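You operate a simulated robot arm through the tools that you are given. There is no shell and no other tool. Be economical: measure what you need, move in short steps, check, and stop when the job is done.

You are at the controls of a simulated two-armed robot. One attempt, no reset.

JOB
Put the yellow link in the red tray and carry it to the green cart with both hands.
Fine: the links are in the cage; shut and bolt it again.

It is judged by the outcome, as a careful person would: the job done as asked, and still so three seconds after it is handed in. It fails if anything else is knocked over, pushed out of place, dropped, spilled or broken.

ROBOT AND FRAMES
Two 7-joint arms with two-finger parallel grippers on one trunk, on a base that drives. Base frame: it is fixed to the floor where the robot stands at the start and does not move with it; the origin is under the middle of the robot, x ahead of it, y to its left, z up. Units: mm, degrees, N and s.
The left shoulder is at the start at [50, 187, 1042], the right one opposite. With the tool pointing down near the work surface each hand reaches from about 100 to 640 mm from the robot's upright axis, wherever it stands, measured 20 degrees to its own side. Places, roughly: cage bolt [500, 0, 800]; cage door [500, -200, 900]; deck of the green cart [100, -2000, 800]; green cart [100, -2000, 400]; green strap [500, -2100, 1000]; red tray [250, -1250, 750]; returns lever [-200, -2200, 600]; tray [300, -1300, 800]. Payload 3.43 kg a hand.
The tool frame of a hand sits at the grasp point between the pads (the TCP): z along the fingers, y along the line on which they close. The tips reach 30 mm beyond it. Largest opening 94 mm; finger width 28, thickness 10; the body of the gripper, 50 by 96 mm, starts 55 mm behind the TCP.
Orientation is that of the tool frame in the base frame, as a unit quaternion [x, y, z, w]. With the fingers straight down and closing along the base's y, the tool's x points along the base's -x, its y along +y and its z along -z.

CONTROLS
- The arms move only by the tool apply_moves. It takes "left_plan", "right_plan" or both (then of equal length, played together; a hand with none holds still); each is a list of rows, each a list of 3 entries, a list of its own where there are three numbers: the turn, a rotation vector about the tool's x, y, z in units of 45 degrees (1.0 is 45 degrees), then the shift along the tool's x, y, z in units of 100 mm (1.0 is 100 mm), then the closure, from 0 (fully open) to 1 (shut). In form: [[[rx, ry, rz], [x, y, z], jaw], ...]. A call has 1 to 12 rows; each row is the pose to reach, as a shift and turn from the pose commanded when the call began, along the tool's axes at that moment. A call with a number of a shift or a turn outside -1 to 1 is refused whole. Each row takes 0.2 s and may step no farther than 50 mm and 8.6 degrees from the row before; otherwise, or with a gripper value out of range, the whole call is refused. A pose out of reach is approached as far as the arm can. The call stops where the force on the tool passes 50 N (or 10 N more than at its start, if that is more) or the arm is blocked; 0.2 s more then pass. Each finger travels about 153 mm/s and halts on what it meets, pressing with about 39 N; the grip force reading is that of the motor and also rises with nothing between the fingers. The clock runs only during rows and for 0.2 s after the last one: add rows that repeat a pose to give the fingers time. It gives the time, the measured TCP pose, the force on the tool (base axes), the opening and the grip force at its end, in the units of the frame above (readings bear some noise), with the torque about the TCP (base axes, N m) and any sound that the robot's microphone picked up.
- Cameras (640 x 400 px; columns grow to the right, rows downward): "scene" is now at [127, -50.2, 1197.8]; the picture's right is [-0.59, -0.80, 0.00], its down [-0.52, 0.38, -0.77] and it looks along [0.62, -0.46, -0.64] (base axes); focal length 214 px, centre (320, 200). "left" rides on the left gripper at [76, -14, -102] in its tool frame; the picture's right is [0.18, 0.98, 0.00], its down [-0.75, 0.14, -0.64] and it looks along [-0.63, 0.12, 0.77] (tool axes); focal length 243 px, centre (320, 200). "right" rides on the right gripper at [76, 14, -103] in its tool frame; the picture's right is [-0.18, 0.98, 0.00], its down [-0.75, -0.14, -0.64] and it looks along [-0.63, -0.12, 0.77] (tool axes); focal length 243 px, centre (320, 200). There is no depth. A picture from a camera that has moved, and an enlarged one, comes with that camera's place and axes in the base frame and with its lens.
- get_image(camera): a new picture of that camera. No time passes.
- lift_body(by): slides the trunk up (or, below 0, down) by that many mm; the arms and the scene camera ride with it, the base frame stays. It gives what a move gives, with no picture.
- steer(legs): drives the robot by 1 to 6 legs, each [ahead, left, turn to the left] in mm, mm and degrees, along the robot's own axes; the way and the turn of a leg run together, so that a leg with both is an arc; at most 1500 mm and 180 degrees a leg. The arms and the cameras ride along, it lands a little off, and it stops where it bumps. It gives what a move gives.
- head_to(pan, tilt): turns the head with the scene camera to pan (to the left, within 80 degrees either way) and tilt (down, from -29 to 69), counted from straight ahead of the robot. It gives what a move gives.
- inspect(camera, box): a new picture of the part [left, top, right, bottom] of that camera's present view, enlarged. No time passes.
- hand_in(): hands the job in; it is judged then, once.

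Go step by step. Nothing tells you exact positions but the pictures and the camera data: compare them with the known pose of the tool, close in by small moves and look again before you grip or let go. The budget is 120 turns and 88 pictures, counting those below and the enlarged ones. Unless the task says otherwise, let go and move clear before handing in, and close with one line.

The tools are called after "Emit:" as a command line: name --argument value ..., lists and objects as JSON in quotes. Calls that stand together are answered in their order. apply_moves: Moves the arms, as the interface text tells. Its arguments: {"type":"object","properties":{"left_plan":{"type":"array"},"right_plan":{"type":"array"}},"required":[]} The other tools are called the same way: lift_body (by) slides the trunk up or down; steer (legs) drives the base; head_to (pan, tilt) turns the head that bears the scene camera; get_image (camera) takes a picture; inspect (camera, box) takes an enlarged picture of a part of a camera's view; hand_in () hands the job in.

At the start:

```text
time: 0.0
left_ee_pos: [403.2, 12.0, 1218.1]
left_tool_rot: [-0.001, 1.0, -0.001, 0.001]
left_ft_force: [-0.4, -0.1, 0.5]
left_wrist_torque: [0.0, 0.04, -0.01]
left_opening: 94.1
left_grasp_force: 0.0
right_ee_pos: [389.2, -360.3, 1109.8]
right_tool_rot: [0.001, 1.0, 0.001, 0.0]
right_ft_force: [-0.1, 0.5, -0.2]
right_wrist_torque: [0.03, 0.01, -0.03]
right_opening: 94.0
right_grasp_force: 0.2
trunk travel left (down, up): [-258.0, 174.0]
robot x, y, heading: [-1.4, 3.1, 0.0]
head pan, tilt: [-36.4, 39.9]
```

scene: 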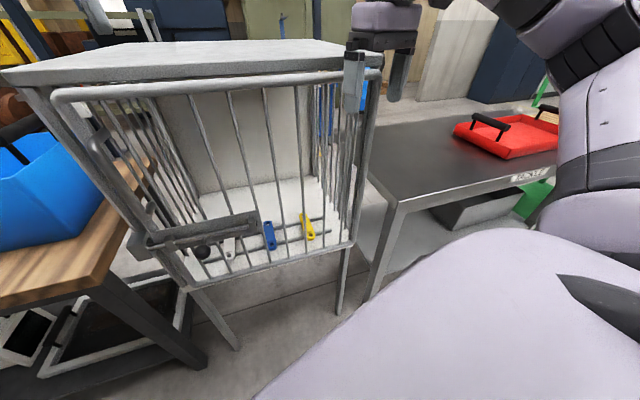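
right: 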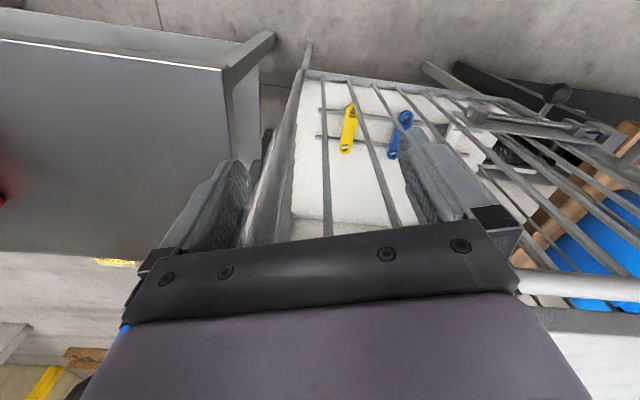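
left: 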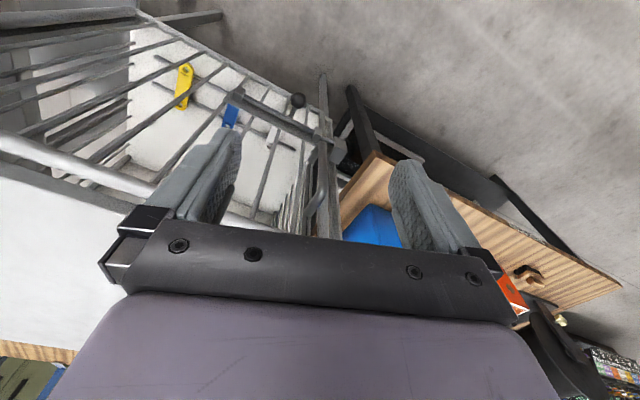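

I see a barred cage in front with the links inside on its floor, a bolt at the lower left of the door, and the red tray on a steel table to the right. I'll look closer at the bolt and the links.

Emit:
inspect --camera "scene" --box '[80, 120, 280, 290]'

Emit:
inspect --camera "scene" --box '[220, 20, 400, 290]'

Emit:
inspect --camera "left" --box '[130, 40, 390, 240]'

```text
2.35 times, centred on (180, 205) of scene
camera zoom: at [127.0, -50.2, 1197.8], right [-0.59, -0.8, 0.0], down [-0.52, 0.38, -0.77], along [0.62, -0.46, -0.64], focal length 505 px, centre (649, 188)
```

zoom: 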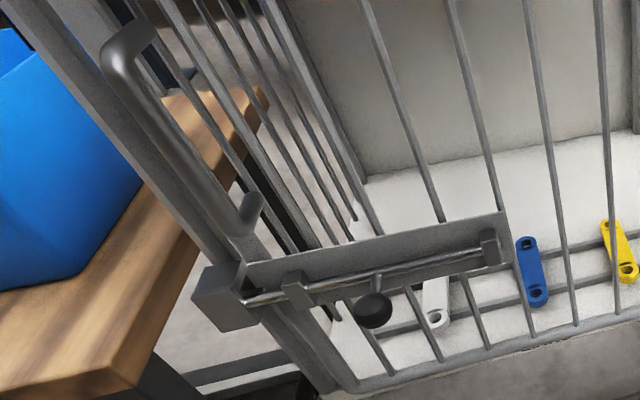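

```text
1.48 times, centred on (310, 155) of scene
camera zoom: at [127.0, -50.2, 1197.8], right [-0.59, -0.8, 0.0], down [-0.52, 0.38, -0.77], along [0.62, -0.46, -0.64], focal length 318 px, centre (335, 267)
```

zoom: 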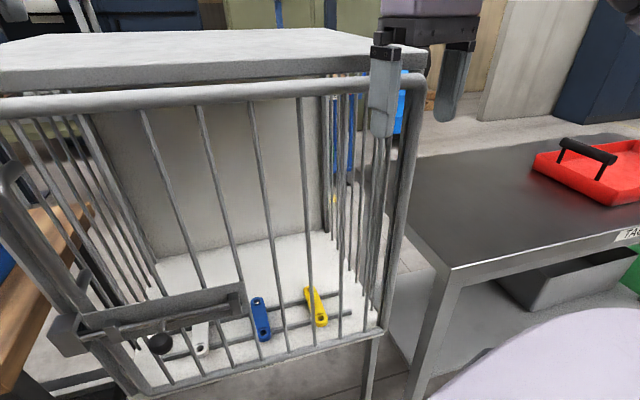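

```text
2.00 times, centred on (260, 140) of left
camera zoom: at [327.9, -2.6, 1319.8], right [-0.19, 0.98, 0.0], down [0.75, 0.14, 0.64], along [0.63, 0.12, -0.77], focal length 485 px, centre (440, 320)
```

zoom: 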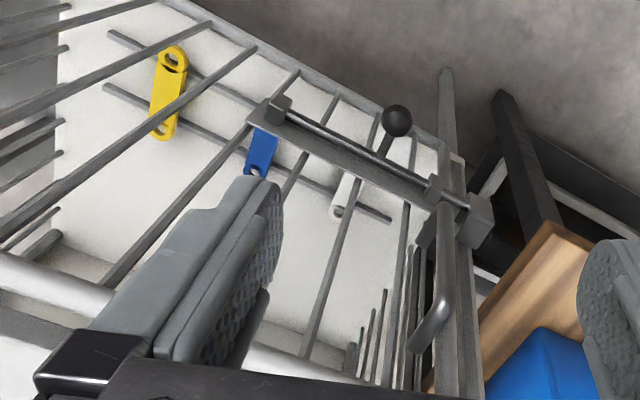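

The knob triangulates to about [486, -17, 834], and the rod runs about 20° off the y axis. The yellow link is near [561, -313, 658]. I'll pull the right hand up and back from the cage, then turn and lower the left hand in front of the door.

Emit:
apply_moves --left_plan '[[[0, 0, 0.15], [0.01, -0.04, 0.2], 0], [[0, 0, 0.3], [0.02, -0.08, 0.5], 0], [[0, 0, 0.456], [0.04, -0.13, 0.8], 0], [[0, 0, 0.456], [0.04, -0.13, 1.0], 0]]' --right_plan '[[[0, 0, 0], [0, 0, -0.4], 0], [[0, 0, 0], [0.1, 0, -0.7], 0], [[0, 0, 0], [0.5, 0, -0.8], 0], [[0, 0, 0], [0.9, 0, -0.8], 0]]'

```text
time: 1.0
left_ee_pos: [400.0, -1.7, 1119.3]
left_tool_rot: [0.177, 0.984, -0.001, 0.001]
left_ft_force: [-0.4, 0.0, -0.2]
left_wrist_torque: [-0.03, 0.02, 0.03]
left_opening: 93.9
left_grasp_force: 0.1
right_ee_pos: [318.5, -348.5, 1175.8]
right_tool_rot: [0.0, 1.0, 0.001, -0.001]
right_ft_force: [0.4, 0.0, 0.6]
right_wrist_torque: [-0.03, 0.01, -0.01]
right_opening: 93.8
right_grasp_force: 0.1
right hand out of reach, approached as far as the arm can: row 4
trunk travel left (down, up): [-258.0, 174.0]
robot x, y, heading: [-4.0, 3.0, 0.1]
head pan, tilt: [-36.4, 39.9]
```

Left tool axes now match the door (x out, y along the bolt). Continuing down in front of the knob.

Emit:
apply_moves --left_plan '[[[0, 0, 0], [0, 0, 0.5], 0], [[0, 0, 0], [0, 0, 1.0], 0]]'

Emit:
apply_moves --left_plan '[[[0, 0, 0], [0, 0, 0.5], 0], [[0, 0, 0], [0, 0, 1.0], 0]]'

Emit:
get_image --camera "left"

Emit:
get_image --camera "scene"

```text
time: 1.6
left_ee_pos: [400.2, -3.4, 1018.5]
left_tool_rot: [0.177, 0.984, -0.001, 0.001]
left_ft_force: [0.6, -0.2, -0.4]
left_wrist_torque: [0.02, 0.01, 0.0]
left_opening: 94.0
left_grasp_force: 0.1
right_ee_pos: [319.4, -346.9, 1176.3]
right_tool_rot: [0.0, 1.0, 0.0, -0.001]
right_ft_force: [-0.2, -0.9, 0.0]
right_wrist_torque: [0.0, -0.03, -0.01]
right_opening: 94.2
right_grasp_force: 0.1
trunk travel left (down, up): [-258.0, 174.0]
robot x, y, heading: [-2.3, 2.3, 0.1]
head pan, tilt: [-36.4, 39.9]
```

```text
time: 2.2
left_ee_pos: [401.3, -3.3, 919.4]
left_tool_rot: [0.177, 0.984, -0.002, 0.001]
left_ft_force: [-0.5, 0.8, -0.9]
left_wrist_torque: [-0.01, -0.02, 0.0]
left_opening: 93.9
left_grasp_force: 0.0
right_ee_pos: [318.2, -349.0, 1176.0]
right_tool_rot: [-0.001, 1.0, 0.0, 0.0]
right_ft_force: [0.1, -1.4, -0.7]
right_wrist_torque: [-0.02, -0.01, 0.0]
right_opening: 93.9
right_grasp_force: 0.1
trunk travel left (down, up): [-258.0, 174.0]
robot x, y, heading: [-1.3, 2.9, 0.1]
head pan, tilt: [-36.4, 39.9]
```

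```text
81 pictures are left
camera left: at [325.0, 9.3, 1022.0], right [0.17, 0.99, 0.0], down [0.75, -0.13, 0.64], along [0.63, -0.11, -0.77], focal length 243 px, centre (320, 200)
```

left: 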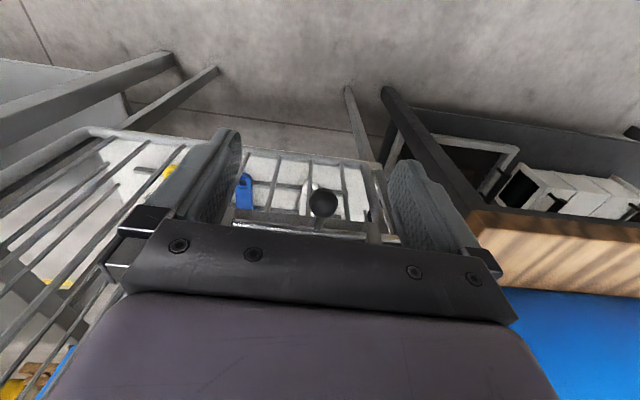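

```text
80 pictures are left
camera scene: at [127.2, -50.1, 1197.8], right [-0.59, -0.81, 0.0], down [-0.52, 0.38, -0.77], along [0.62, -0.46, -0.64], focal length 214 px, centre (320, 200)
```

scene: 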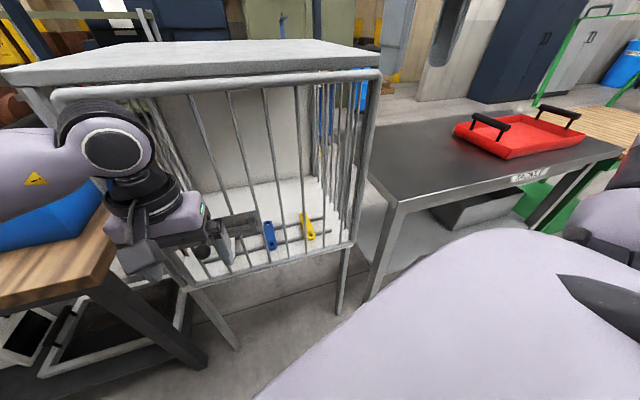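

The knob sits between the open fingers as expected, still ahead of them. I'll go down to knob height, then in to straddle it.

Emit:
apply_moves --left_plan '[[[0, 0, 0], [0, -0.03, 0.4], 0], [[0, 0, 0], [0, -0.03, 0.74], 0], [[0, 0, 0], [-0.25, -0.03, 0.74], 0], [[0, 0, 0], [-0.5, -0.03, 0.74], 0], [[0, 0, 0], [-0.73, -0.03, 0.74], 0]]'

Emit:
get_image --camera "left"

Emit:
get_image --camera "scene"

```text
time: 3.4
left_ee_pos: [468.2, -31.5, 845.0]
left_tool_rot: [0.177, 0.984, 0.0, 0.001]
left_ft_force: [0.6, -0.3, 0.1]
left_wrist_torque: [0.02, 0.04, 0.0]
left_opening: 94.1
left_grasp_force: 0.0
right_ee_pos: [318.6, -348.0, 1175.3]
right_tool_rot: [0.001, 1.0, 0.0, -0.001]
right_ft_force: [0.0, 0.0, -0.9]
right_wrist_torque: [-0.01, -0.01, 0.01]
right_opening: 94.3
right_grasp_force: 0.1
trunk travel left (down, up): [-258.0, 174.0]
robot x, y, heading: [1.5, -3.2, 0.1]
head pan, tilt: [-36.4, 39.9]
```

```text
79 pictures are left
camera left: at [391.7, -18.0, 945.8], right [0.17, 0.99, 0.0], down [0.75, -0.13, 0.64], along [0.63, -0.11, -0.77], focal length 243 px, centre (320, 200)
```

left: 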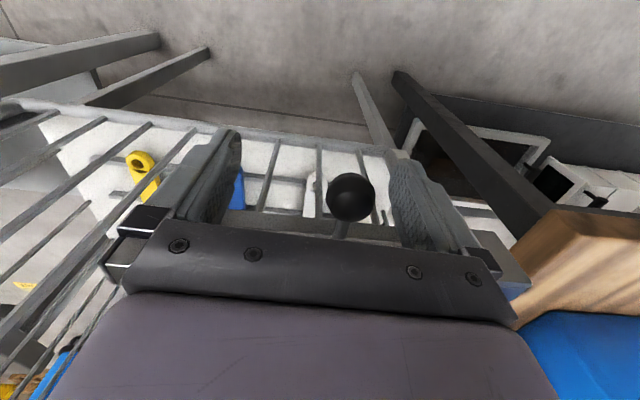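

```text
78 pictures are left
camera scene: at [127.0, -50.3, 1197.8], right [-0.59, -0.8, 0.0], down [-0.52, 0.38, -0.77], along [0.62, -0.46, -0.64], focal length 214 px, centre (320, 200)
```

scene: 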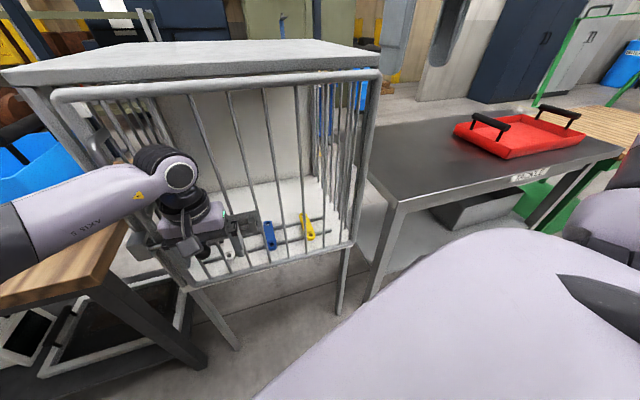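

The knob is between the pads, about 20 mm towards the left finger. I'll move 8 mm further in and push the knob along the rod, away from the keeper.

Emit:
apply_moves --left_plan '[[[0, 0, 0], [-0.08, 0, 0.02], 0], [[0, 0, 0], [-0.08, -0.15, 0.02], 0], [[0, 0, 0], [-0.08, -0.3, 0.02], 0], [[0, 0, 0], [-0.08, -0.45, 0.02], 0], [[0, 0, 0], [-0.08, -0.6, 0.02], 0]]'

Emit:
get_image --camera "left"

Emit:
inspect --camera "scene" --box '[80, 120, 280, 290]'

```text
time: 4.6
left_ee_pos: [455.4, -86.0, 841.9]
left_tool_rot: [0.175, 0.985, 0.002, 0.0]
left_ft_force: [2.2, 12.3, -0.3]
left_wrist_torque: [0.21, 0.05, 0.14]
left_opening: 93.8
left_grasp_force: 0.0
right_ee_pos: [318.6, -346.8, 1175.7]
right_tool_rot: [-0.001, 1.0, 0.001, 0.0]
right_ft_force: [0.1, -0.9, 0.5]
right_wrist_torque: [-0.02, 0.02, -0.02]
right_opening: 94.0
right_grasp_force: 0.0
trunk travel left (down, up): [-258.0, 174.0]
robot x, y, heading: [-1.3, 0.9, 0.1]
head pan, tilt: [-36.4, 39.9]
```

```text
77 pictures are left
camera left: at [379.1, -73.1, 943.7], right [0.16, 0.99, 0.0], down [0.76, -0.13, 0.64], along [0.63, -0.1, -0.77], focal length 243 px, centre (320, 200)
```

left: 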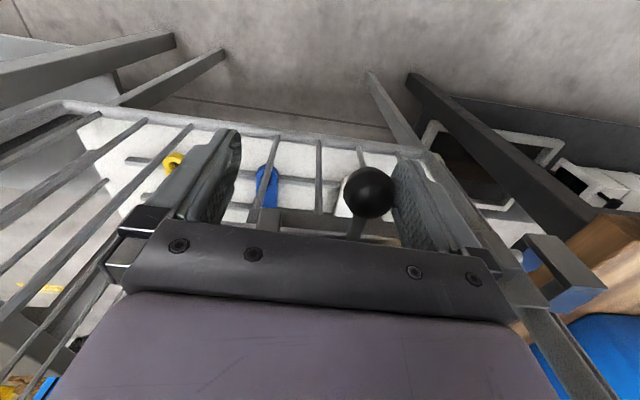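

```text
2.35 times, centred on (180, 205) of scene
camera zoom: at [127.3, -48.6, 1197.8], right [-0.59, -0.81, 0.0], down [-0.52, 0.38, -0.77], along [0.62, -0.46, -0.64], focal length 505 px, centre (649, 188)
```

zoom: 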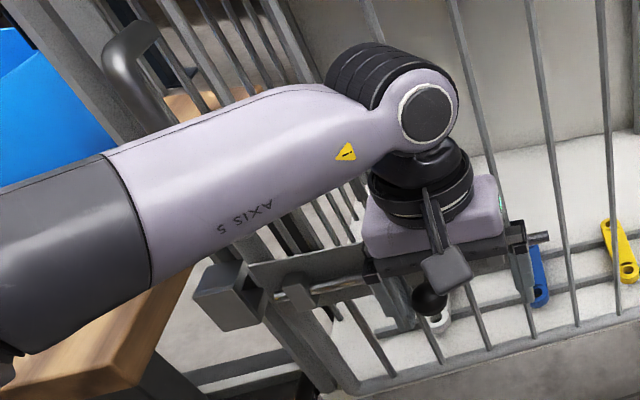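

The bolt has slid about 45 mm with ~12 N of friction. I'll push further to its stop.

Emit:
apply_moves --left_plan '[[[0, 0, 0], [0, -0.12, 0], 0], [[0, 0, 0], [0, -0.24, 0], 0], [[0, 0, 0], [0, -0.36, 0], 0]]'

Emit:
inspect --camera "scene" --box '[80, 120, 280, 290]'

```text
time: 5.1
left_ee_pos: [458.7, -88.0, 841.5]
left_tool_rot: [0.163, 0.987, 0.016, -0.001]
left_ft_force: [1.3, 10.7, 0.5]
left_wrist_torque: [0.19, 0.1, 0.23]
left_opening: 94.0
left_grasp_force: 0.1
right_ee_pos: [319.4, -347.1, 1175.7]
right_tool_rot: [-0.001, 1.0, 0.001, -0.001]
right_ft_force: [0.7, -0.5, -0.2]
right_wrist_torque: [0.02, 0.03, -0.02]
right_opening: 94.2
right_grasp_force: 0.0
trunk travel left (down, up): [-258.0, 174.0]
robot x, y, heading: [1.4, -1.6, 0.1]
head pan, tilt: [-36.4, 39.9]
stopped in row 2 (left hand): the force on the tool passed its limit (the readings are from after the stop); the commanded pose is now the measured one
```

```text
2.35 times, centred on (180, 205) of scene
camera zoom: at [127.1, -49.3, 1197.8], right [-0.59, -0.81, 0.0], down [-0.52, 0.38, -0.77], along [0.62, -0.45, -0.64], focal length 505 px, centre (649, 188)
```

zoom: 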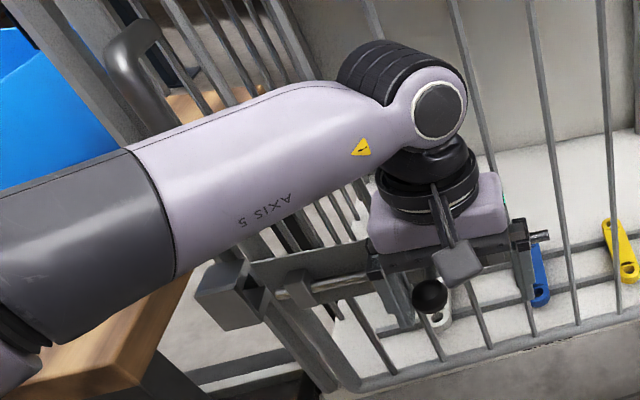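

Motion stopped at a hard limit, most likely the end of the bolt's stroke. I'll back off slightly and check the rod tip against the keeper.

Emit:
apply_moves --left_plan '[[[0, 0, 0], [0, 0.1, 0], 0], [[0, 0, 0], [0.4, 0.1, 0], 0], [[0, 0, 0], [0.85, 0.1, 0], 0]]'

Emit:
inspect --camera "scene" --box '[130, 200, 230, 270]'

Emit:
get_image --camera "left"

```text
time: 5.9
left_ee_pos: [378.8, -53.5, 841.1]
left_tool_rot: [0.165, 0.986, 0.012, 0.002]
left_ft_force: [-0.4, 0.5, 1.2]
left_wrist_torque: [-0.03, 0.02, 0.01]
left_opening: 94.1
left_grasp_force: 0.0
right_ee_pos: [319.0, -346.5, 1176.2]
right_tool_rot: [-0.001, 1.0, 0.0, -0.001]
right_ft_force: [0.3, -0.1, 0.7]
right_wrist_torque: [-0.02, -0.01, 0.01]
right_opening: 94.0
right_grasp_force: 0.1
trunk travel left (down, up): [-258.0, 174.0]
robot x, y, heading: [4.2, 0.1, -0.1]
head pan, tilt: [-36.4, 39.9]
```

```text
5.71 times, centred on (180, 235) of scene
camera zoom: at [127.0, -49.0, 1197.8], right [-0.59, -0.81, 0.0], down [-0.52, 0.38, -0.77], along [0.62, -0.45, -0.64], focal length 1226 px, centre (1120, 0)
```

zoom: 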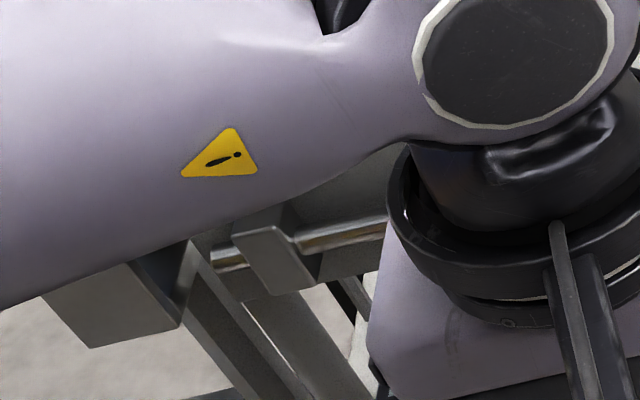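

```text
73 pictures are left
camera left: at [302.9, -44.8, 942.5], right [0.15, 0.99, 0.02], down [0.75, -0.13, 0.64], along [0.64, -0.07, -0.77], focal length 243 px, centre (320, 200)
```

left: 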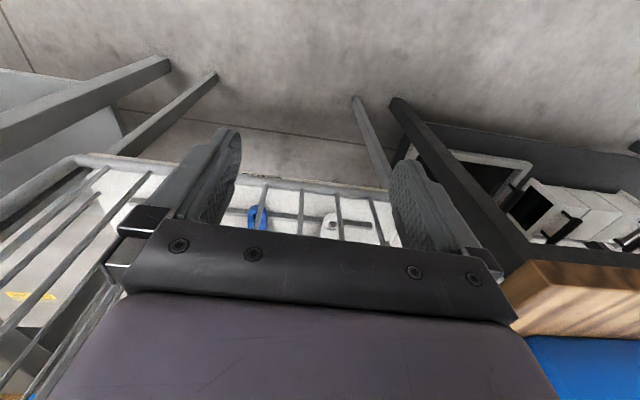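

The rod tip is clear of the keeper, so the door is unbolted. Next I'll bring the left hand up in front of the door handle (~[535, 32, 1000]) and pitch it about 45° forward.

Emit:
apply_moves --left_plan '[[[0, -0.18, 0.0], [0, 0.15, -0.2], 0], [[0, -0.36, 0], [0, 0.35, -0.4], 0], [[0, -0.54, 0], [0, 0.55, -0.6], 0], [[0, -0.72, 0], [0, 0.75, -0.8], 0], [[0, -0.9, 0], [0, 0.95, -1.0], 0]]'

Emit:
get_image --camera "left"

Emit:
get_image --camera "scene"

```text
time: 7.1
left_ee_pos: [410.1, 36.0, 945.2]
left_tool_rot: [0.16, 0.925, -0.047, 0.343]
left_ft_force: [-1.1, -0.1, 0.8]
left_wrist_torque: [-0.03, 0.0, 0.02]
left_opening: 94.2
left_grasp_force: 0.1
right_ee_pos: [318.4, -346.0, 1175.2]
right_tool_rot: [-0.001, 1.0, -0.001, 0.0]
right_ft_force: [-0.7, 0.4, 1.0]
right_wrist_torque: [-0.03, -0.01, -0.02]
right_opening: 94.0
right_grasp_force: 0.0
trunk travel left (down, up): [-258.0, 174.0]
robot x, y, heading: [1.7, 3.8, 0.0]
head pan, tilt: [-36.4, 39.9]
```

```text
72 pictures are left
camera left: at [287.8, 63.6, 972.4], right [0.19, 0.98, -0.1], down [0.19, 0.06, 0.98], along [0.96, -0.2, -0.17], focal length 243 px, centre (320, 200)
```

left: 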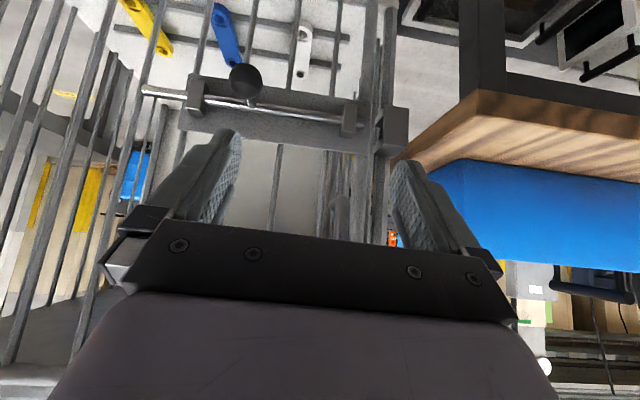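

```text
71 pictures are left
camera scene: at [127.1, -48.9, 1197.8], right [-0.59, -0.81, 0.0], down [-0.52, 0.38, -0.77], along [0.62, -0.45, -0.64], focal length 214 px, centre (320, 200)
```

scene: 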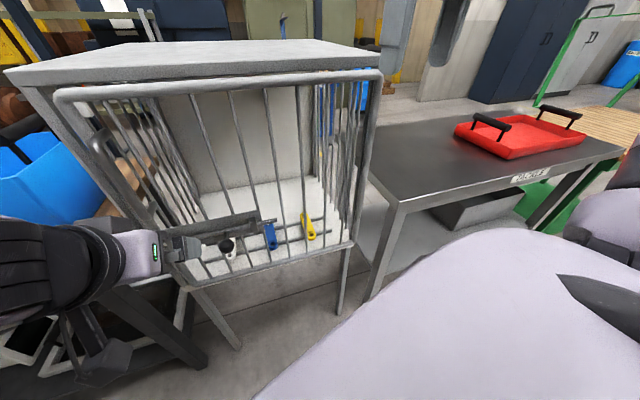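

The handle's bottom end shows at about [536, 33, 932], which agrees with my earlier fix. I'll line up about 85 mm in front of the bar at z≈1003.

Emit:
apply_moves --left_plan '[[[0, 0, 0], [-0.3, 0.2, -0.12], 0], [[0, 0, 0], [-0.6, 0.41, -0.24], 0]]'

Emit:
get_image --camera "left"

Emit:
inspect --camera "scene" --box '[40, 80, 240, 250]'

```text
time: 7.7
left_ee_pos: [451.0, 61.7, 1001.4]
left_tool_rot: [0.16, 0.925, -0.045, 0.342]
left_ft_force: [0.1, 0.0, 0.1]
left_wrist_torque: [0.01, -0.02, -0.04]
left_opening: 94.0
left_grasp_force: 0.0
right_ee_pos: [319.8, -346.7, 1175.6]
right_tool_rot: [-0.001, 1.0, -0.001, 0.0]
right_ft_force: [-0.6, -0.1, -0.6]
right_wrist_torque: [-0.01, 0.02, 0.01]
right_opening: 94.0
right_grasp_force: 0.0
trunk travel left (down, up): [-258.0, 174.0]
robot x, y, heading: [-0.1, 3.5, 0.1]
head pan, tilt: [-36.4, 39.9]
```

```text
70 pictures are left
camera left: at [329.1, 88.6, 1030.4], right [0.19, 0.98, -0.09], down [0.19, 0.06, 0.98], along [0.96, -0.2, -0.17], focal length 243 px, centre (320, 200)
```

left: 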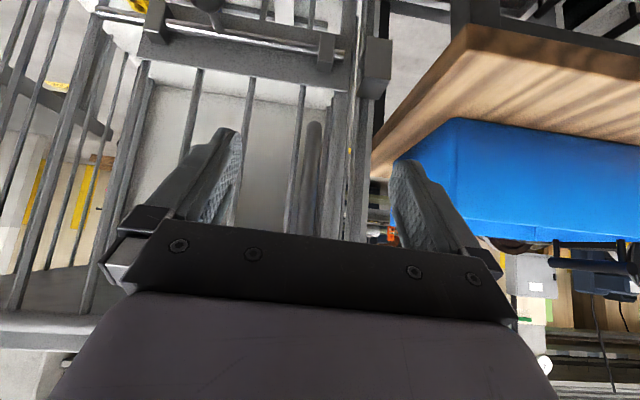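

```text
2.35 times, centred on (140, 165) of scene
camera zoom: at [127.2, -49.1, 1197.8], right [-0.59, -0.81, 0.0], down [-0.52, 0.38, -0.77], along [0.62, -0.45, -0.64], focal length 505 px, centre (744, 282)
```

zoom: 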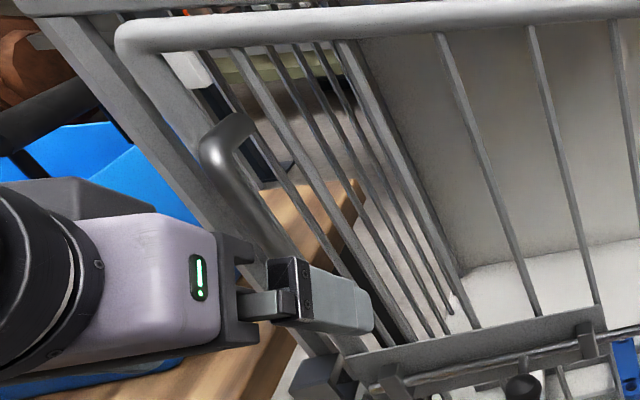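

The handle bar lies midway between the fingers. I'll move in and close on it.

Emit:
apply_moves --left_plan '[[[0, 0, 0], [-0.2, 0, 0.18], 0], [[0, 0, 0], [-0.42, 0, 0.36], 0], [[0, 0, 0], [-0.64, 0, 0.54], 0]]'

Emit:
get_image --camera "left"

Emit:
inspect --camera "scene" --box '[40, 80, 240, 250]'

```text
time: 8.5
left_ee_pos: [529.9, 34.6, 1003.3]
left_tool_rot: [0.159, 0.925, -0.045, 0.343]
left_ft_force: [-2.2, -0.2, 0.7]
left_wrist_torque: [-0.04, -0.11, 0.0]
left_opening: 94.1
left_grasp_force: 0.0
right_ee_pos: [317.9, -347.9, 1175.1]
right_tool_rot: [-0.001, 1.0, 0.0, 0.001]
right_ft_force: [0.5, 0.3, 0.1]
right_wrist_torque: [-0.02, -0.06, -0.03]
right_opening: 94.1
right_grasp_force: 0.0
trunk travel left (down, up): [-258.0, 174.0]
robot x, y, heading: [1.5, 2.8, 0.2]
head pan, tilt: [-36.4, 39.9]
```

```text
68 pictures are left
camera left: at [407.9, 61.4, 1030.0], right [0.19, 0.98, -0.1], down [0.19, 0.06, 0.98], along [0.96, -0.2, -0.17], focal length 243 px, centre (320, 200)
```

left: 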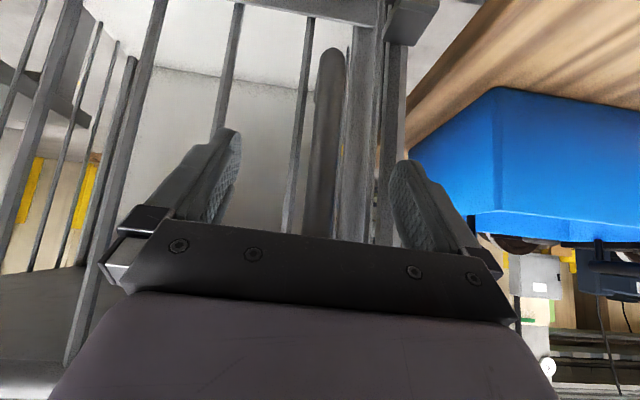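

```text
2.35 times, centred on (140, 165) of scene
camera zoom: at [126.5, -49.0, 1197.9], right [-0.59, -0.81, 0.0], down [-0.52, 0.38, -0.77], along [0.62, -0.45, -0.64], focal length 505 px, centre (744, 282)
```

zoom: 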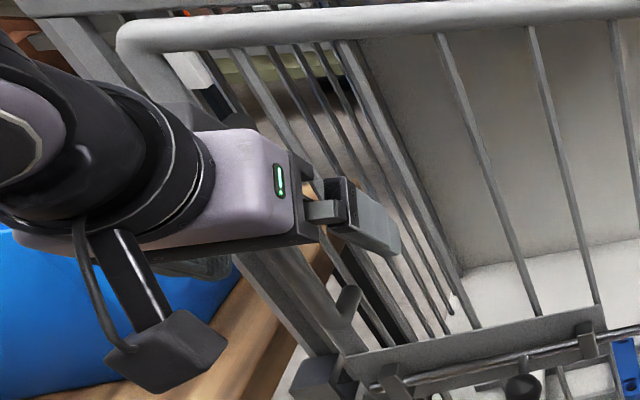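

The bar is between the pads and nothing is touching. Closing on it.

Emit:
apply_moves --left_plan '[[[0, 0, 0], [0, 0, 0], 0.6], [[0, 0, 0], [0, 0, 0], 0.9], [[0, 0, 0], [0, 0, 0], 0.9], [[0, 0, 0], [0, 0, 0], 0.9]]'

Emit:
get_image --camera "left"

```text
time: 9.5
left_ee_pos: [530.0, 34.9, 1001.3]
left_tool_rot: [0.16, 0.925, -0.047, 0.342]
left_ft_force: [-2.9, -1.8, 2.7]
left_wrist_torque: [-1.91, 0.11, 0.07]
left_opening: 18.7
left_grasp_force: 44.6
right_ee_pos: [318.6, -347.6, 1175.6]
right_tool_rot: [-0.001, 1.0, -0.001, -0.001]
right_ft_force: [0.8, -0.7, -0.5]
right_wrist_torque: [0.0, 0.0, 0.02]
right_opening: 94.1
right_grasp_force: 0.1
trunk travel left (down, up): [-258.0, 174.0]
robot x, y, heading: [-0.4, -4.4, 0.4]
head pan, tilt: [-36.4, 39.9]
```

```text
66 pictures are left
camera left: at [407.7, 60.8, 1030.0], right [0.19, 0.98, -0.1], down [0.19, 0.06, 0.98], along [0.96, -0.2, -0.17], focal length 243 px, centre (320, 200)
```

left: 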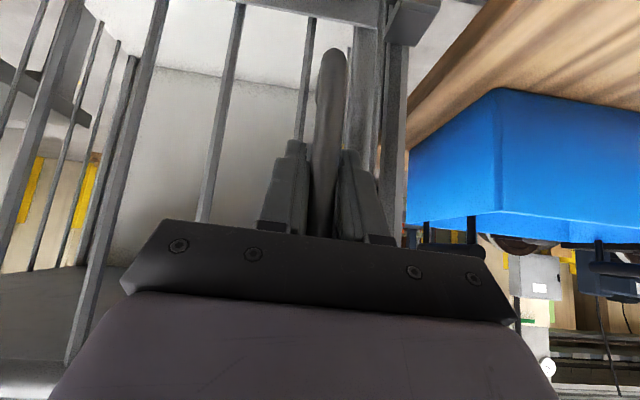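

I have the handle (18.7 mm bar). Now I'll pull the door open along the hinge arc, about 12° to start.

Emit:
apply_moves --left_plan '[[[-0.043, 0.0015, -0.051], [0.173, -0.015, -0.148], 0.9], [[-0.087, 0.003, -0.102], [0.346, -0.042, -0.296], 0.9], [[-0.13, 0.0045, -0.152], [0.517, -0.081, -0.443], 0.9], [[-0.173, 0.006, -0.203], [0.685, -0.132, -0.589], 0.9]]'

Emit:
get_image --camera "scene"

```text
time: 10.5
left_ee_pos: [441.4, 45.9, 1001.8]
left_tool_rot: [0.067, 0.936, -0.015, 0.345]
left_ft_force: [-0.4, -36.8, -9.4]
left_wrist_torque: [-1.21, -1.27, 0.4]
left_opening: 18.7
left_grasp_force: 45.3
right_ee_pos: [319.1, -351.5, 1174.7]
right_tool_rot: [0.0, 1.0, 0.003, -0.001]
right_ft_force: [0.5, -0.4, -0.5]
right_wrist_torque: [-0.01, -0.02, 0.0]
right_opening: 93.7
right_grasp_force: 0.1
trunk travel left (down, up): [-258.0, 174.0]
robot x, y, heading: [-3.5, 1.0, 0.1]
head pan, tilt: [-36.4, 39.9]
```

```text
65 pictures are left
camera scene: at [127.4, -53.3, 1197.3], right [-0.59, -0.81, 0.0], down [-0.52, 0.38, -0.77], along [0.62, -0.45, -0.64], focal length 214 px, centre (320, 200)
```

scene: 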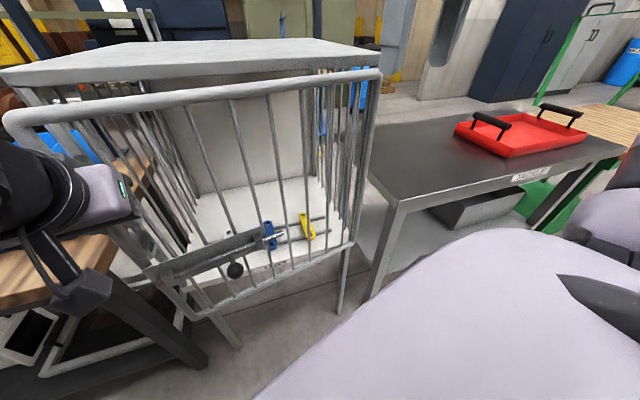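

The door swings. The sideways force suggests the hinge is about 35 mm further out than I assumed, so I've refit the arc and will continue another 12°.

Emit:
apply_moves --left_plan '[[[-0.043, 0.0012, -0.051], [0.17, -0.095, -0.147], 0.9], [[-0.086, 0.0024, -0.101], [0.34, -0.142, -0.293], 0.9], [[-0.13, 0.0036, -0.152], [0.507, -0.201, -0.436], 0.9], [[-0.173, 0.005, -0.203], [0.672, -0.271, -0.579], 0.9]]'

Emit:
get_image --camera "scene"

```text
time: 11.5
left_ee_pos: [349.6, 38.2, 1003.7]
left_tool_rot: [-0.038, 0.938, 0.028, 0.344]
left_ft_force: [-2.3, 10.9, -8.0]
left_wrist_torque: [-1.72, 0.75, -0.2]
left_opening: 19.2
left_grasp_force: 45.2
right_ee_pos: [320.0, -345.0, 1175.5]
right_tool_rot: [0.0, 1.0, -0.001, -0.001]
right_ft_force: [-0.4, -0.6, -0.3]
right_wrist_torque: [-0.01, 0.0, -0.03]
right_opening: 94.0
right_grasp_force: 0.1
trunk travel left (down, up): [-258.0, 174.0]
robot x, y, heading: [-2.3, -1.7, 0.1]
head pan, tilt: [-36.4, 39.9]
```

```text
64 pictures are left
camera scene: at [127.4, -47.3, 1197.8], right [-0.59, -0.81, 0.0], down [-0.52, 0.38, -0.77], along [0.62, -0.45, -0.64], focal length 214 px, centre (320, 200)
```

scene: 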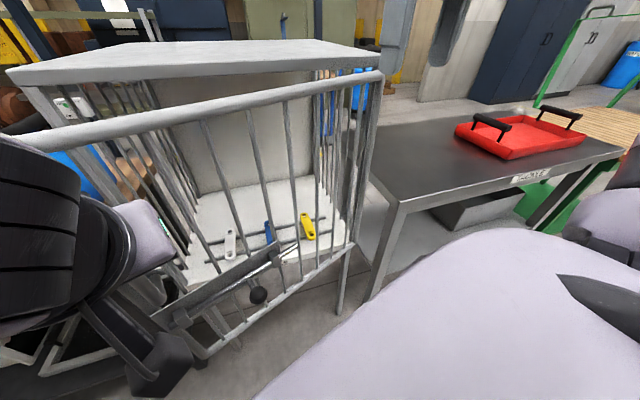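

The door is about 24° open and the forces are low. I'll release the handle and back the left hand out to the left. Next I'll shift the base left and back, and push the door with the right hand's fingers hooked behind its top rail.

Emit:
apply_moves --left_plan '[[[0, 0, 0], [0, 0, 0], 0.2], [[0, 0, 0], [0, 0, 0], 0.0], [[0, 0, 0], [0, 0, 0], 0.0], [[0, 0, 0], [0.2, 0, -0.18], 0], [[0, 0, 0], [0.42, 0, -0.36], 0], [[0, 0, 0], [0.55, 0.2, -0.47], 0], [[0, 0, 0], [0.55, 0.6, -0.47], 0]]'

Emit:
get_image --camera "scene"

```text
time: 12.9
left_ee_pos: [292.6, 49.5, 1003.5]
left_tool_rot: [-0.079, 0.936, 0.039, 0.34]
left_ft_force: [-0.5, -0.8, -0.1]
left_wrist_torque: [0.0, -0.03, 0.01]
left_opening: 93.8
left_grasp_force: 0.1
right_ee_pos: [319.7, -347.5, 1176.2]
right_tool_rot: [0.0, 1.0, 0.0, -0.001]
right_ft_force: [0.0, -0.2, -0.1]
right_wrist_torque: [-0.03, -0.04, -0.01]
right_opening: 94.0
right_grasp_force: 0.0
trunk travel left (down, up): [-258.0, 174.0]
robot x, y, heading: [3.1, 4.8, 0.2]
head pan, tilt: [-36.4, 39.9]
stopped in row 7 (left hand): the force on the tool passed its limit (the readings are from after the stop); the commanded pose is now the measured one
```

```text
63 pictures are left
camera scene: at [130.6, -44.6, 1198.0], right [-0.53, -0.85, 0.0], down [-0.54, 0.34, -0.77], along [0.65, -0.41, -0.64], focal length 214 px, centre (320, 200)
```

scene: 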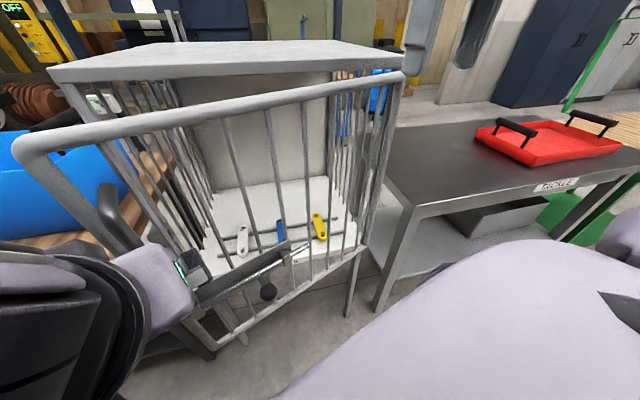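

The left hand is off the handle, but the arm seems to have pressed against the robot's own body. I'll drive the base straight back to gain room and look again.

Emit:
steer --legs '[[-120, 0, 0]]'

Emit:
get_image --camera "scene"

```text
time: 14.2
left_ee_pos: [172.5, 50.6, 1003.4]
left_tool_rot: [-0.077, 0.936, 0.037, 0.341]
left_ft_force: [0.4, 0.9, -0.7]
left_wrist_torque: [0.01, 0.0, -0.03]
left_opening: 94.2
left_grasp_force: 0.1
right_ee_pos: [199.6, -347.9, 1176.3]
right_tool_rot: [0.0, 1.0, 0.0, -0.001]
right_ft_force: [-0.2, 0.0, 0.4]
right_wrist_torque: [-0.02, 0.01, 0.01]
right_opening: 94.2
right_grasp_force: 0.0
trunk travel left (down, up): [-258.0, 174.0]
robot x, y, heading: [-121.2, -1.0, -0.1]
head pan, tilt: [-36.4, 39.9]
```

```text
62 pictures are left
camera scene: at [10.6, -44.3, 1198.1], right [-0.53, -0.85, 0.0], down [-0.54, 0.34, -0.77], along [0.65, -0.41, -0.64], focal length 214 px, centre (320, 200)
```

scene: 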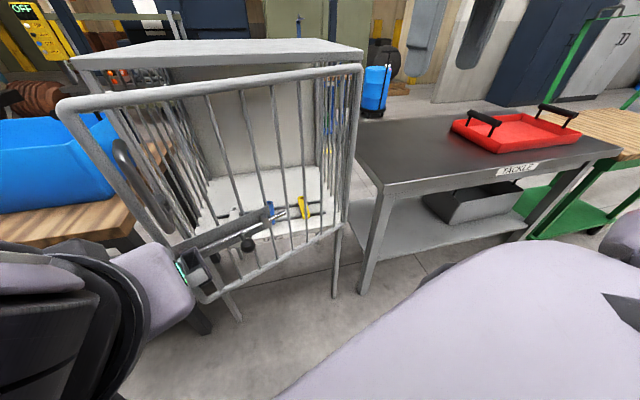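

The door stays put and the base is clear. I'll strafe left and turn slightly right so the right arm faces the door, and look again.

Emit:
apply_moves --left_plan '[[[0, 0, 0], [-0.3, 0.2, 0.2], 0], [[0, 0, 0], [-0.3, 0.6, 0.2], 0]]'

Emit:
steer --legs '[[0, 180, 0], [0, 0, -15]]'

Emit:
head_to --pan -20 --tilt 35

Emit:
get_image --camera "scene"

```text
time: 14.8
left_ee_pos: [195.5, 115.3, 1009.5]
left_tool_rot: [-0.076, 0.936, 0.037, 0.342]
left_ft_force: [0.4, 0.4, -0.3]
left_wrist_torque: [-0.03, -0.01, 0.01]
left_opening: 93.8
left_grasp_force: 0.0
right_ee_pos: [199.2, -347.3, 1176.3]
right_tool_rot: [-0.001, 1.0, 0.0, 0.0]
right_ft_force: [-0.2, -0.2, 0.5]
right_wrist_torque: [0.01, -0.02, -0.01]
right_opening: 94.0
right_grasp_force: 0.0
trunk travel left (down, up): [-258.0, 174.0]
robot x, y, heading: [-122.2, 1.0, 0.1]
head pan, tilt: [-36.4, 39.9]
```

```text
time: 17.2
left_ee_pos: [215.4, 208.5, 1009.3]
left_tool_rot: [0.042, 0.938, -0.006, 0.343]
left_ft_force: [-0.2, 0.8, 0.2]
left_wrist_torque: [0.0, -0.01, 0.01]
left_opening: 94.0
left_grasp_force: 0.0
right_ee_pos: [99.7, -239.5, 1174.2]
right_tool_rot: [0.127, 0.992, 0.0, -0.001]
right_ft_force: [-0.7, 0.2, 0.0]
right_wrist_torque: [0.0, -0.04, 0.03]
right_opening: 94.2
right_grasp_force: 0.0
trunk travel left (down, up): [-258.0, 174.0]
robot x, y, heading: [-122.6, 175.5, -14.6]
head pan, tilt: [-36.4, 39.9]
```

```text
time: 17.9
left_ee_pos: [215.8, 208.7, 1008.6]
left_tool_rot: [0.043, 0.938, -0.007, 0.343]
left_ft_force: [0.0, -0.5, 0.3]
left_wrist_torque: [-0.01, 0.02, 0.02]
left_opening: 94.1
left_grasp_force: 0.1
right_ee_pos: [100.4, -240.1, 1175.3]
right_tool_rot: [0.126, 0.992, 0.0, -0.001]
right_ft_force: [-0.9, -0.2, -0.6]
right_wrist_torque: [-0.02, 0.0, 0.0]
right_opening: 93.7
right_grasp_force: 0.0
trunk travel left (down, up): [-258.0, 174.0]
robot x, y, heading: [-123.1, 179.5, -14.6]
head pan, tilt: [-20.0, 35.0]
```

```text
61 pictures are left
camera scene: at [9.2, 113.4, 1205.2], right [-0.57, -0.82, 0.0], down [-0.47, 0.33, -0.82], along [0.67, -0.47, -0.57], focal length 214 px, centre (320, 200)
```

scene: 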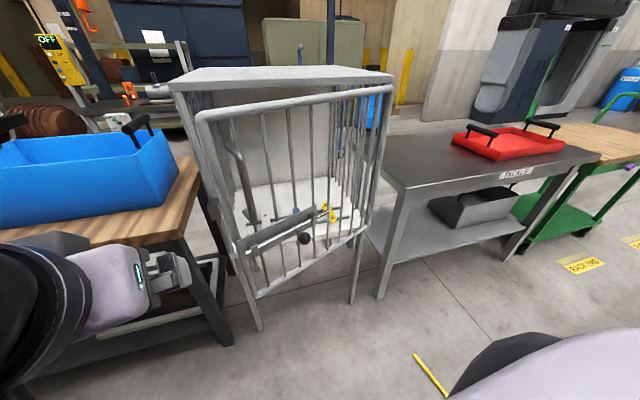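

The view is clear: the door is ~24° open and I'm standing back to the left. I'll raise the trunk 60 mm so the right fingers clear the door's top rail, then carry the closed right hand over the door.

Emit:
lift_body --by 60

Emit:
apply_moves --right_plan '[[[0, 0, -0.1], [-0.4, 0.3, 0], 0.5], [[0, 0, -0.2], [-0.7, 0.6, 0], 1], [[0, 0, -0.3], [-1.0, 0.85, 0], 1]]'

Emit:
get_image --camera "scene"

```text
time: 18.9
left_ee_pos: [214.2, 209.1, 1070.7]
left_tool_rot: [0.043, 0.938, -0.007, 0.343]
left_ft_force: [-0.8, -0.5, 0.0]
left_wrist_torque: [-0.04, -0.04, 0.03]
left_opening: 94.1
left_grasp_force: 0.0
right_ee_pos: [100.6, -240.3, 1234.5]
right_tool_rot: [0.128, 0.992, 0.0, -0.002]
right_ft_force: [0.5, 1.1, 0.2]
right_wrist_torque: [-0.01, 0.0, -0.01]
right_opening: 94.0
right_grasp_force: 0.2
trunk travel left (down, up): [-318.0, 114.0]
robot x, y, heading: [-122.8, 178.6, -14.7]
head pan, tilt: [-20.0, 35.0]
```

```text
time: 19.8
left_ee_pos: [216.6, 209.5, 1070.0]
left_tool_rot: [0.043, 0.939, -0.006, 0.342]
left_ft_force: [-0.4, 0.2, -1.2]
left_wrist_torque: [0.01, 0.01, 0.01]
left_opening: 94.0
left_grasp_force: 0.1
right_ee_pos: [219.4, -180.8, 1235.2]
right_tool_rot: [0.01, 1.0, 0.0, -0.001]
right_ft_force: [-0.3, -0.1, 0.1]
right_wrist_torque: [-0.03, 0.0, -0.01]
right_opening: 0.1
right_grasp_force: 33.7
trunk travel left (down, up): [-318.0, 114.0]
robot x, y, heading: [-123.5, 179.4, -14.8]
head pan, tilt: [-20.0, 35.0]
```

```text
60 pictures are left
camera scene: at [9.9, 113.8, 1265.1], right [-0.57, -0.82, 0.0], down [-0.47, 0.33, -0.82], along [0.67, -0.47, -0.57], focal length 214 px, centre (320, 200)
```

scene: 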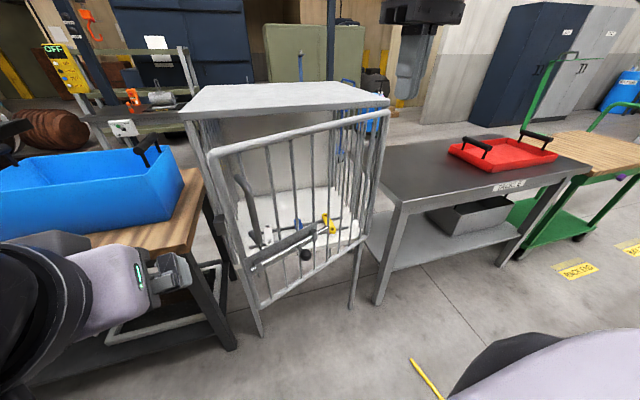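

Everything is clear. I'll continue over the door towards the gap behind its top rail.

Emit:
apply_moves --right_plan '[[[0, 0, -0.05], [-0.43, 0.2, 0], 1], [[0, 0, -0.1], [-0.86, 0.4, 0], 1]]'

Emit:
apply_moves --right_plan '[[[0, 0, 0], [-0.43, 0.2, 0], 1], [[0, 0, 0], [-0.86, 0.4, 0], 1]]'

Emit:
get_image --camera "right"

Emit:
get_image --camera "scene"

```text
time: 20.4
left_ee_pos: [216.8, 209.5, 1069.8]
left_tool_rot: [0.042, 0.939, -0.006, 0.341]
left_ft_force: [0.6, -0.3, 0.1]
left_wrist_torque: [0.03, -0.02, 0.0]
left_opening: 94.3
left_grasp_force: 0.0
right_ee_pos: [306.1, -143.9, 1235.8]
right_tool_rot: [-0.031, 1.0, 0.0, -0.001]
right_ft_force: [-0.1, -0.4, -0.5]
right_wrist_torque: [0.0, 0.0, -0.03]
right_opening: 0.0
right_grasp_force: 32.7
trunk travel left (down, up): [-318.0, 114.0]
robot x, y, heading: [-119.4, 177.9, -14.9]
head pan, tilt: [-20.0, 35.0]
```

```text
time: 20.9
left_ee_pos: [215.4, 208.4, 1068.9]
left_tool_rot: [0.042, 0.938, -0.006, 0.343]
left_ft_force: [0.1, 0.5, 1.0]
left_wrist_torque: [-0.02, -0.03, 0.03]
left_opening: 94.0
left_grasp_force: 0.1
right_ee_pos: [356.6, -96.1, 1219.3]
right_tool_rot: [-0.029, 1.0, 0.0, -0.001]
right_ft_force: [-0.1, -0.8, 0.6]
right_wrist_torque: [0.0, -0.01, -0.01]
right_opening: 0.2
right_grasp_force: 33.6
right hand out of reach, approached as far as the arm can: row 1, 2
trunk travel left (down, up): [-318.0, 114.0]
robot x, y, heading: [-118.5, 178.3, -14.6]
head pan, tilt: [-20.0, 35.0]
```

```text
59 pictures are left
camera right: at [279.6, -85.0, 1320.8], right [0.13, 0.99, 0.0], down [0.76, -0.1, 0.64], along [0.64, -0.08, -0.77], focal length 243 px, centre (320, 200)
```

right: 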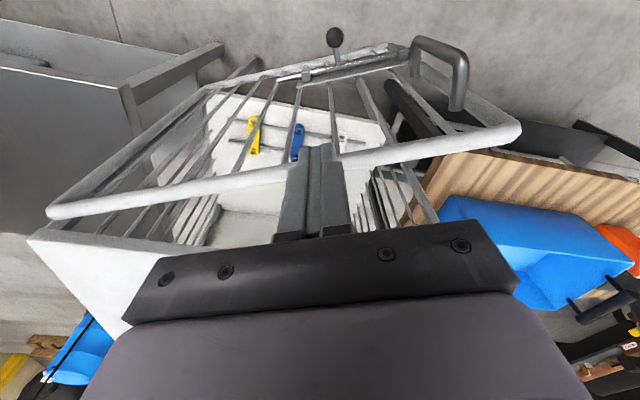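

```text
58 pictures are left
camera scene: at [9.3, 113.3, 1265.2], right [-0.57, -0.82, 0.0], down [-0.47, 0.33, -0.82], along [0.67, -0.47, -0.57], focal length 214 px, centre (320, 200)
```

scene: 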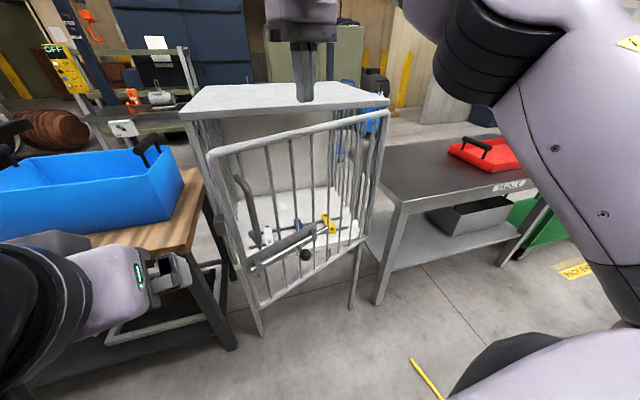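

The arm is at its reach limit just short of the gap. I'll drive the base so the fingers go over the rail into the gap behind it.

Emit:
steer --legs '[[105, 53, 0]]'

Emit:
get_image --camera "right"

Emit:
get_image --camera "scene"

```text
time: 22.2
left_ee_pos: [331.6, 232.8, 1068.7]
left_tool_rot: [0.042, 0.939, -0.006, 0.342]
left_ft_force: [0.5, -0.6, -1.0]
left_wrist_torque: [0.01, -0.02, -0.01]
left_opening: 94.0
left_grasp_force: 0.0
right_ee_pos: [473.9, -72.2, 1218.5]
right_tool_rot: [-0.028, 1.0, 0.0, 0.0]
right_ft_force: [0.1, 0.3, -0.1]
right_wrist_torque: [0.0, 0.01, 0.04]
right_opening: 0.0
right_grasp_force: 32.9
trunk travel left (down, up): [-318.0, 114.0]
robot x, y, heading: [-4.1, 202.5, -14.5]
head pan, tilt: [-20.0, 35.0]
```

```text
57 pictures are left
camera right: at [395.0, -60.7, 1320.8], right [0.13, 0.99, 0.0], down [0.76, -0.1, 0.64], along [0.64, -0.08, -0.77], focal length 243 px, centre (320, 200)
```

right: 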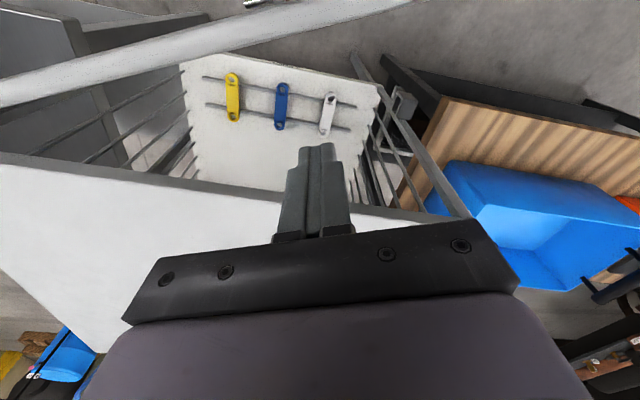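

```text
56 pictures are left
camera scene: at [125.3, 138.4, 1265.1], right [-0.57, -0.82, 0.0], down [-0.47, 0.33, -0.82], along [0.67, -0.47, -0.57], focal length 214 px, centre (320, 200)
```

scene: 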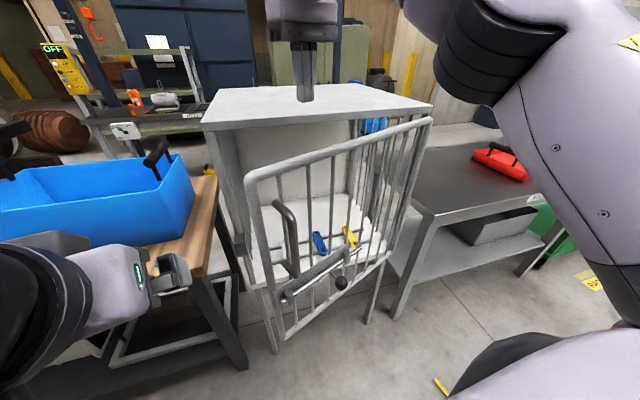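

The fingers hang over the gap, with the rail at x≈413 and the roof edge at x≈550. I'll lower them behind the rail and start pulling the door open.

Emit:
apply_moves --right_plan '[[[0, 0, 0], [0, 0, 0.4], 1], [[0, 0, 0], [0, 0, 0.8], 1], [[0, 0, 0], [0, 0, 1.0], 1], [[0, 0, 0], [0.25, 0, 1.0], 1], [[0, 0, 0], [0.5, 0, 1.0], 1], [[0, 0, 0], [0.8, -0.02, 1.0], 1]]'

Emit:
get_image --camera "scene"

```text
time: 23.6
left_ee_pos: [329.8, 232.1, 1070.0]
left_tool_rot: [0.044, 0.938, -0.007, 0.343]
left_ft_force: [-0.2, -0.2, 0.0]
left_wrist_torque: [0.02, 0.01, -0.03]
left_opening: 94.1
left_grasp_force: 0.1
right_ee_pos: [391.5, -78.3, 1119.4]
right_tool_rot: [-0.027, 1.0, 0.001, 0.001]
right_ft_force: [0.0, 0.0, -0.1]
right_wrist_torque: [0.03, 0.03, 0.04]
right_opening: 0.2
right_grasp_force: 32.9
trunk travel left (down, up): [-318.0, 114.0]
robot x, y, heading: [-4.8, 203.5, -14.9]
head pan, tilt: [-20.0, 35.0]
```

```text
55 pictures are left
camera scene: at [124.2, 137.9, 1265.2], right [-0.57, -0.82, 0.0], down [-0.47, 0.33, -0.82], along [0.67, -0.47, -0.57], focal length 214 px, centre (320, 200)
```

scene: 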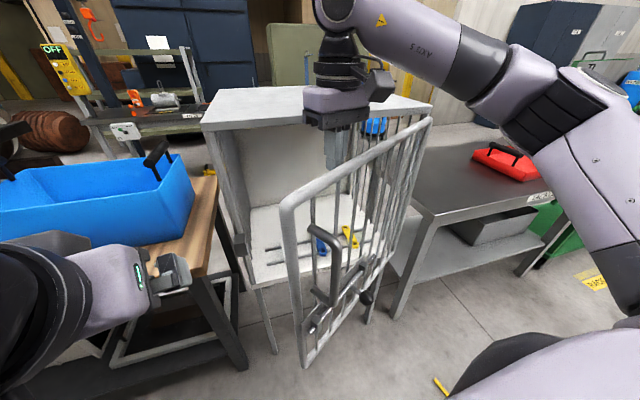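

The door follows easily. I'll continue along the hinge arc.

Emit:
apply_moves --right_plan '[[[0, 0, 0], [0.24, 0, 0], 1], [[0, 0, 0], [0.48, -0.02, 0], 1], [[0, 0, 0], [0.7, -0.08, 0], 1], [[0, 0, 0], [0.95, -0.18, 0], 1]]'

Emit:
apply_moves --right_plan '[[[0, 0, 0], [0.3, -0.15, 0], 1], [[0, 0, 0], [0.6, -0.34, 0], 1], [[0, 0, 0], [0.85, -0.52, 0], 1], [[0, 0, 0], [1.0, -0.7, 0], 1]]'

Emit:
get_image --camera "scene"

```text
time: 24.6
left_ee_pos: [330.2, 232.6, 1069.6]
left_tool_rot: [0.042, 0.938, -0.005, 0.343]
left_ft_force: [0.5, -0.3, -0.2]
left_wrist_torque: [0.02, 0.01, 0.0]
left_opening: 94.4
left_grasp_force: 0.1
right_ee_pos: [297.3, -100.7, 1116.9]
right_tool_rot: [-0.027, 1.0, 0.001, 0.001]
right_ft_force: [-0.1, 1.0, -0.5]
right_wrist_torque: [-0.03, -0.02, 0.01]
right_opening: 0.0
right_grasp_force: 33.2
trunk travel left (down, up): [-318.0, 114.0]
robot x, y, heading: [-3.9, 202.5, -14.8]
head pan, tilt: [-20.0, 35.0]
```

```text
time: 25.6
left_ee_pos: [331.7, 232.7, 1070.8]
left_tool_rot: [0.044, 0.938, -0.007, 0.343]
left_ft_force: [0.3, -0.5, -0.2]
left_wrist_torque: [0.01, 0.03, -0.02]
left_opening: 94.1
left_grasp_force: 0.0
right_ee_pos: [201.1, -176.8, 1119.3]
right_tool_rot: [-0.028, 1.0, 0.001, 0.001]
right_ft_force: [0.2, 0.8, -0.6]
right_wrist_torque: [-0.03, 0.07, 0.03]
right_opening: 0.0
right_grasp_force: 33.1
trunk travel left (down, up): [-318.0, 114.0]
robot x, y, heading: [-7.6, 207.1, -14.8]
head pan, tilt: [-20.0, 35.0]
```

```text
54 pictures are left
camera scene: at [124.2, 138.0, 1265.2], right [-0.57, -0.82, 0.0], down [-0.47, 0.33, -0.82], along [0.67, -0.47, -0.57], focal length 214 px, centre (320, 200)
```

scene: 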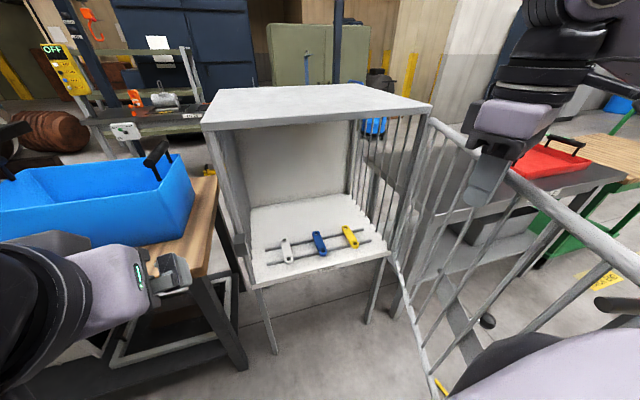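

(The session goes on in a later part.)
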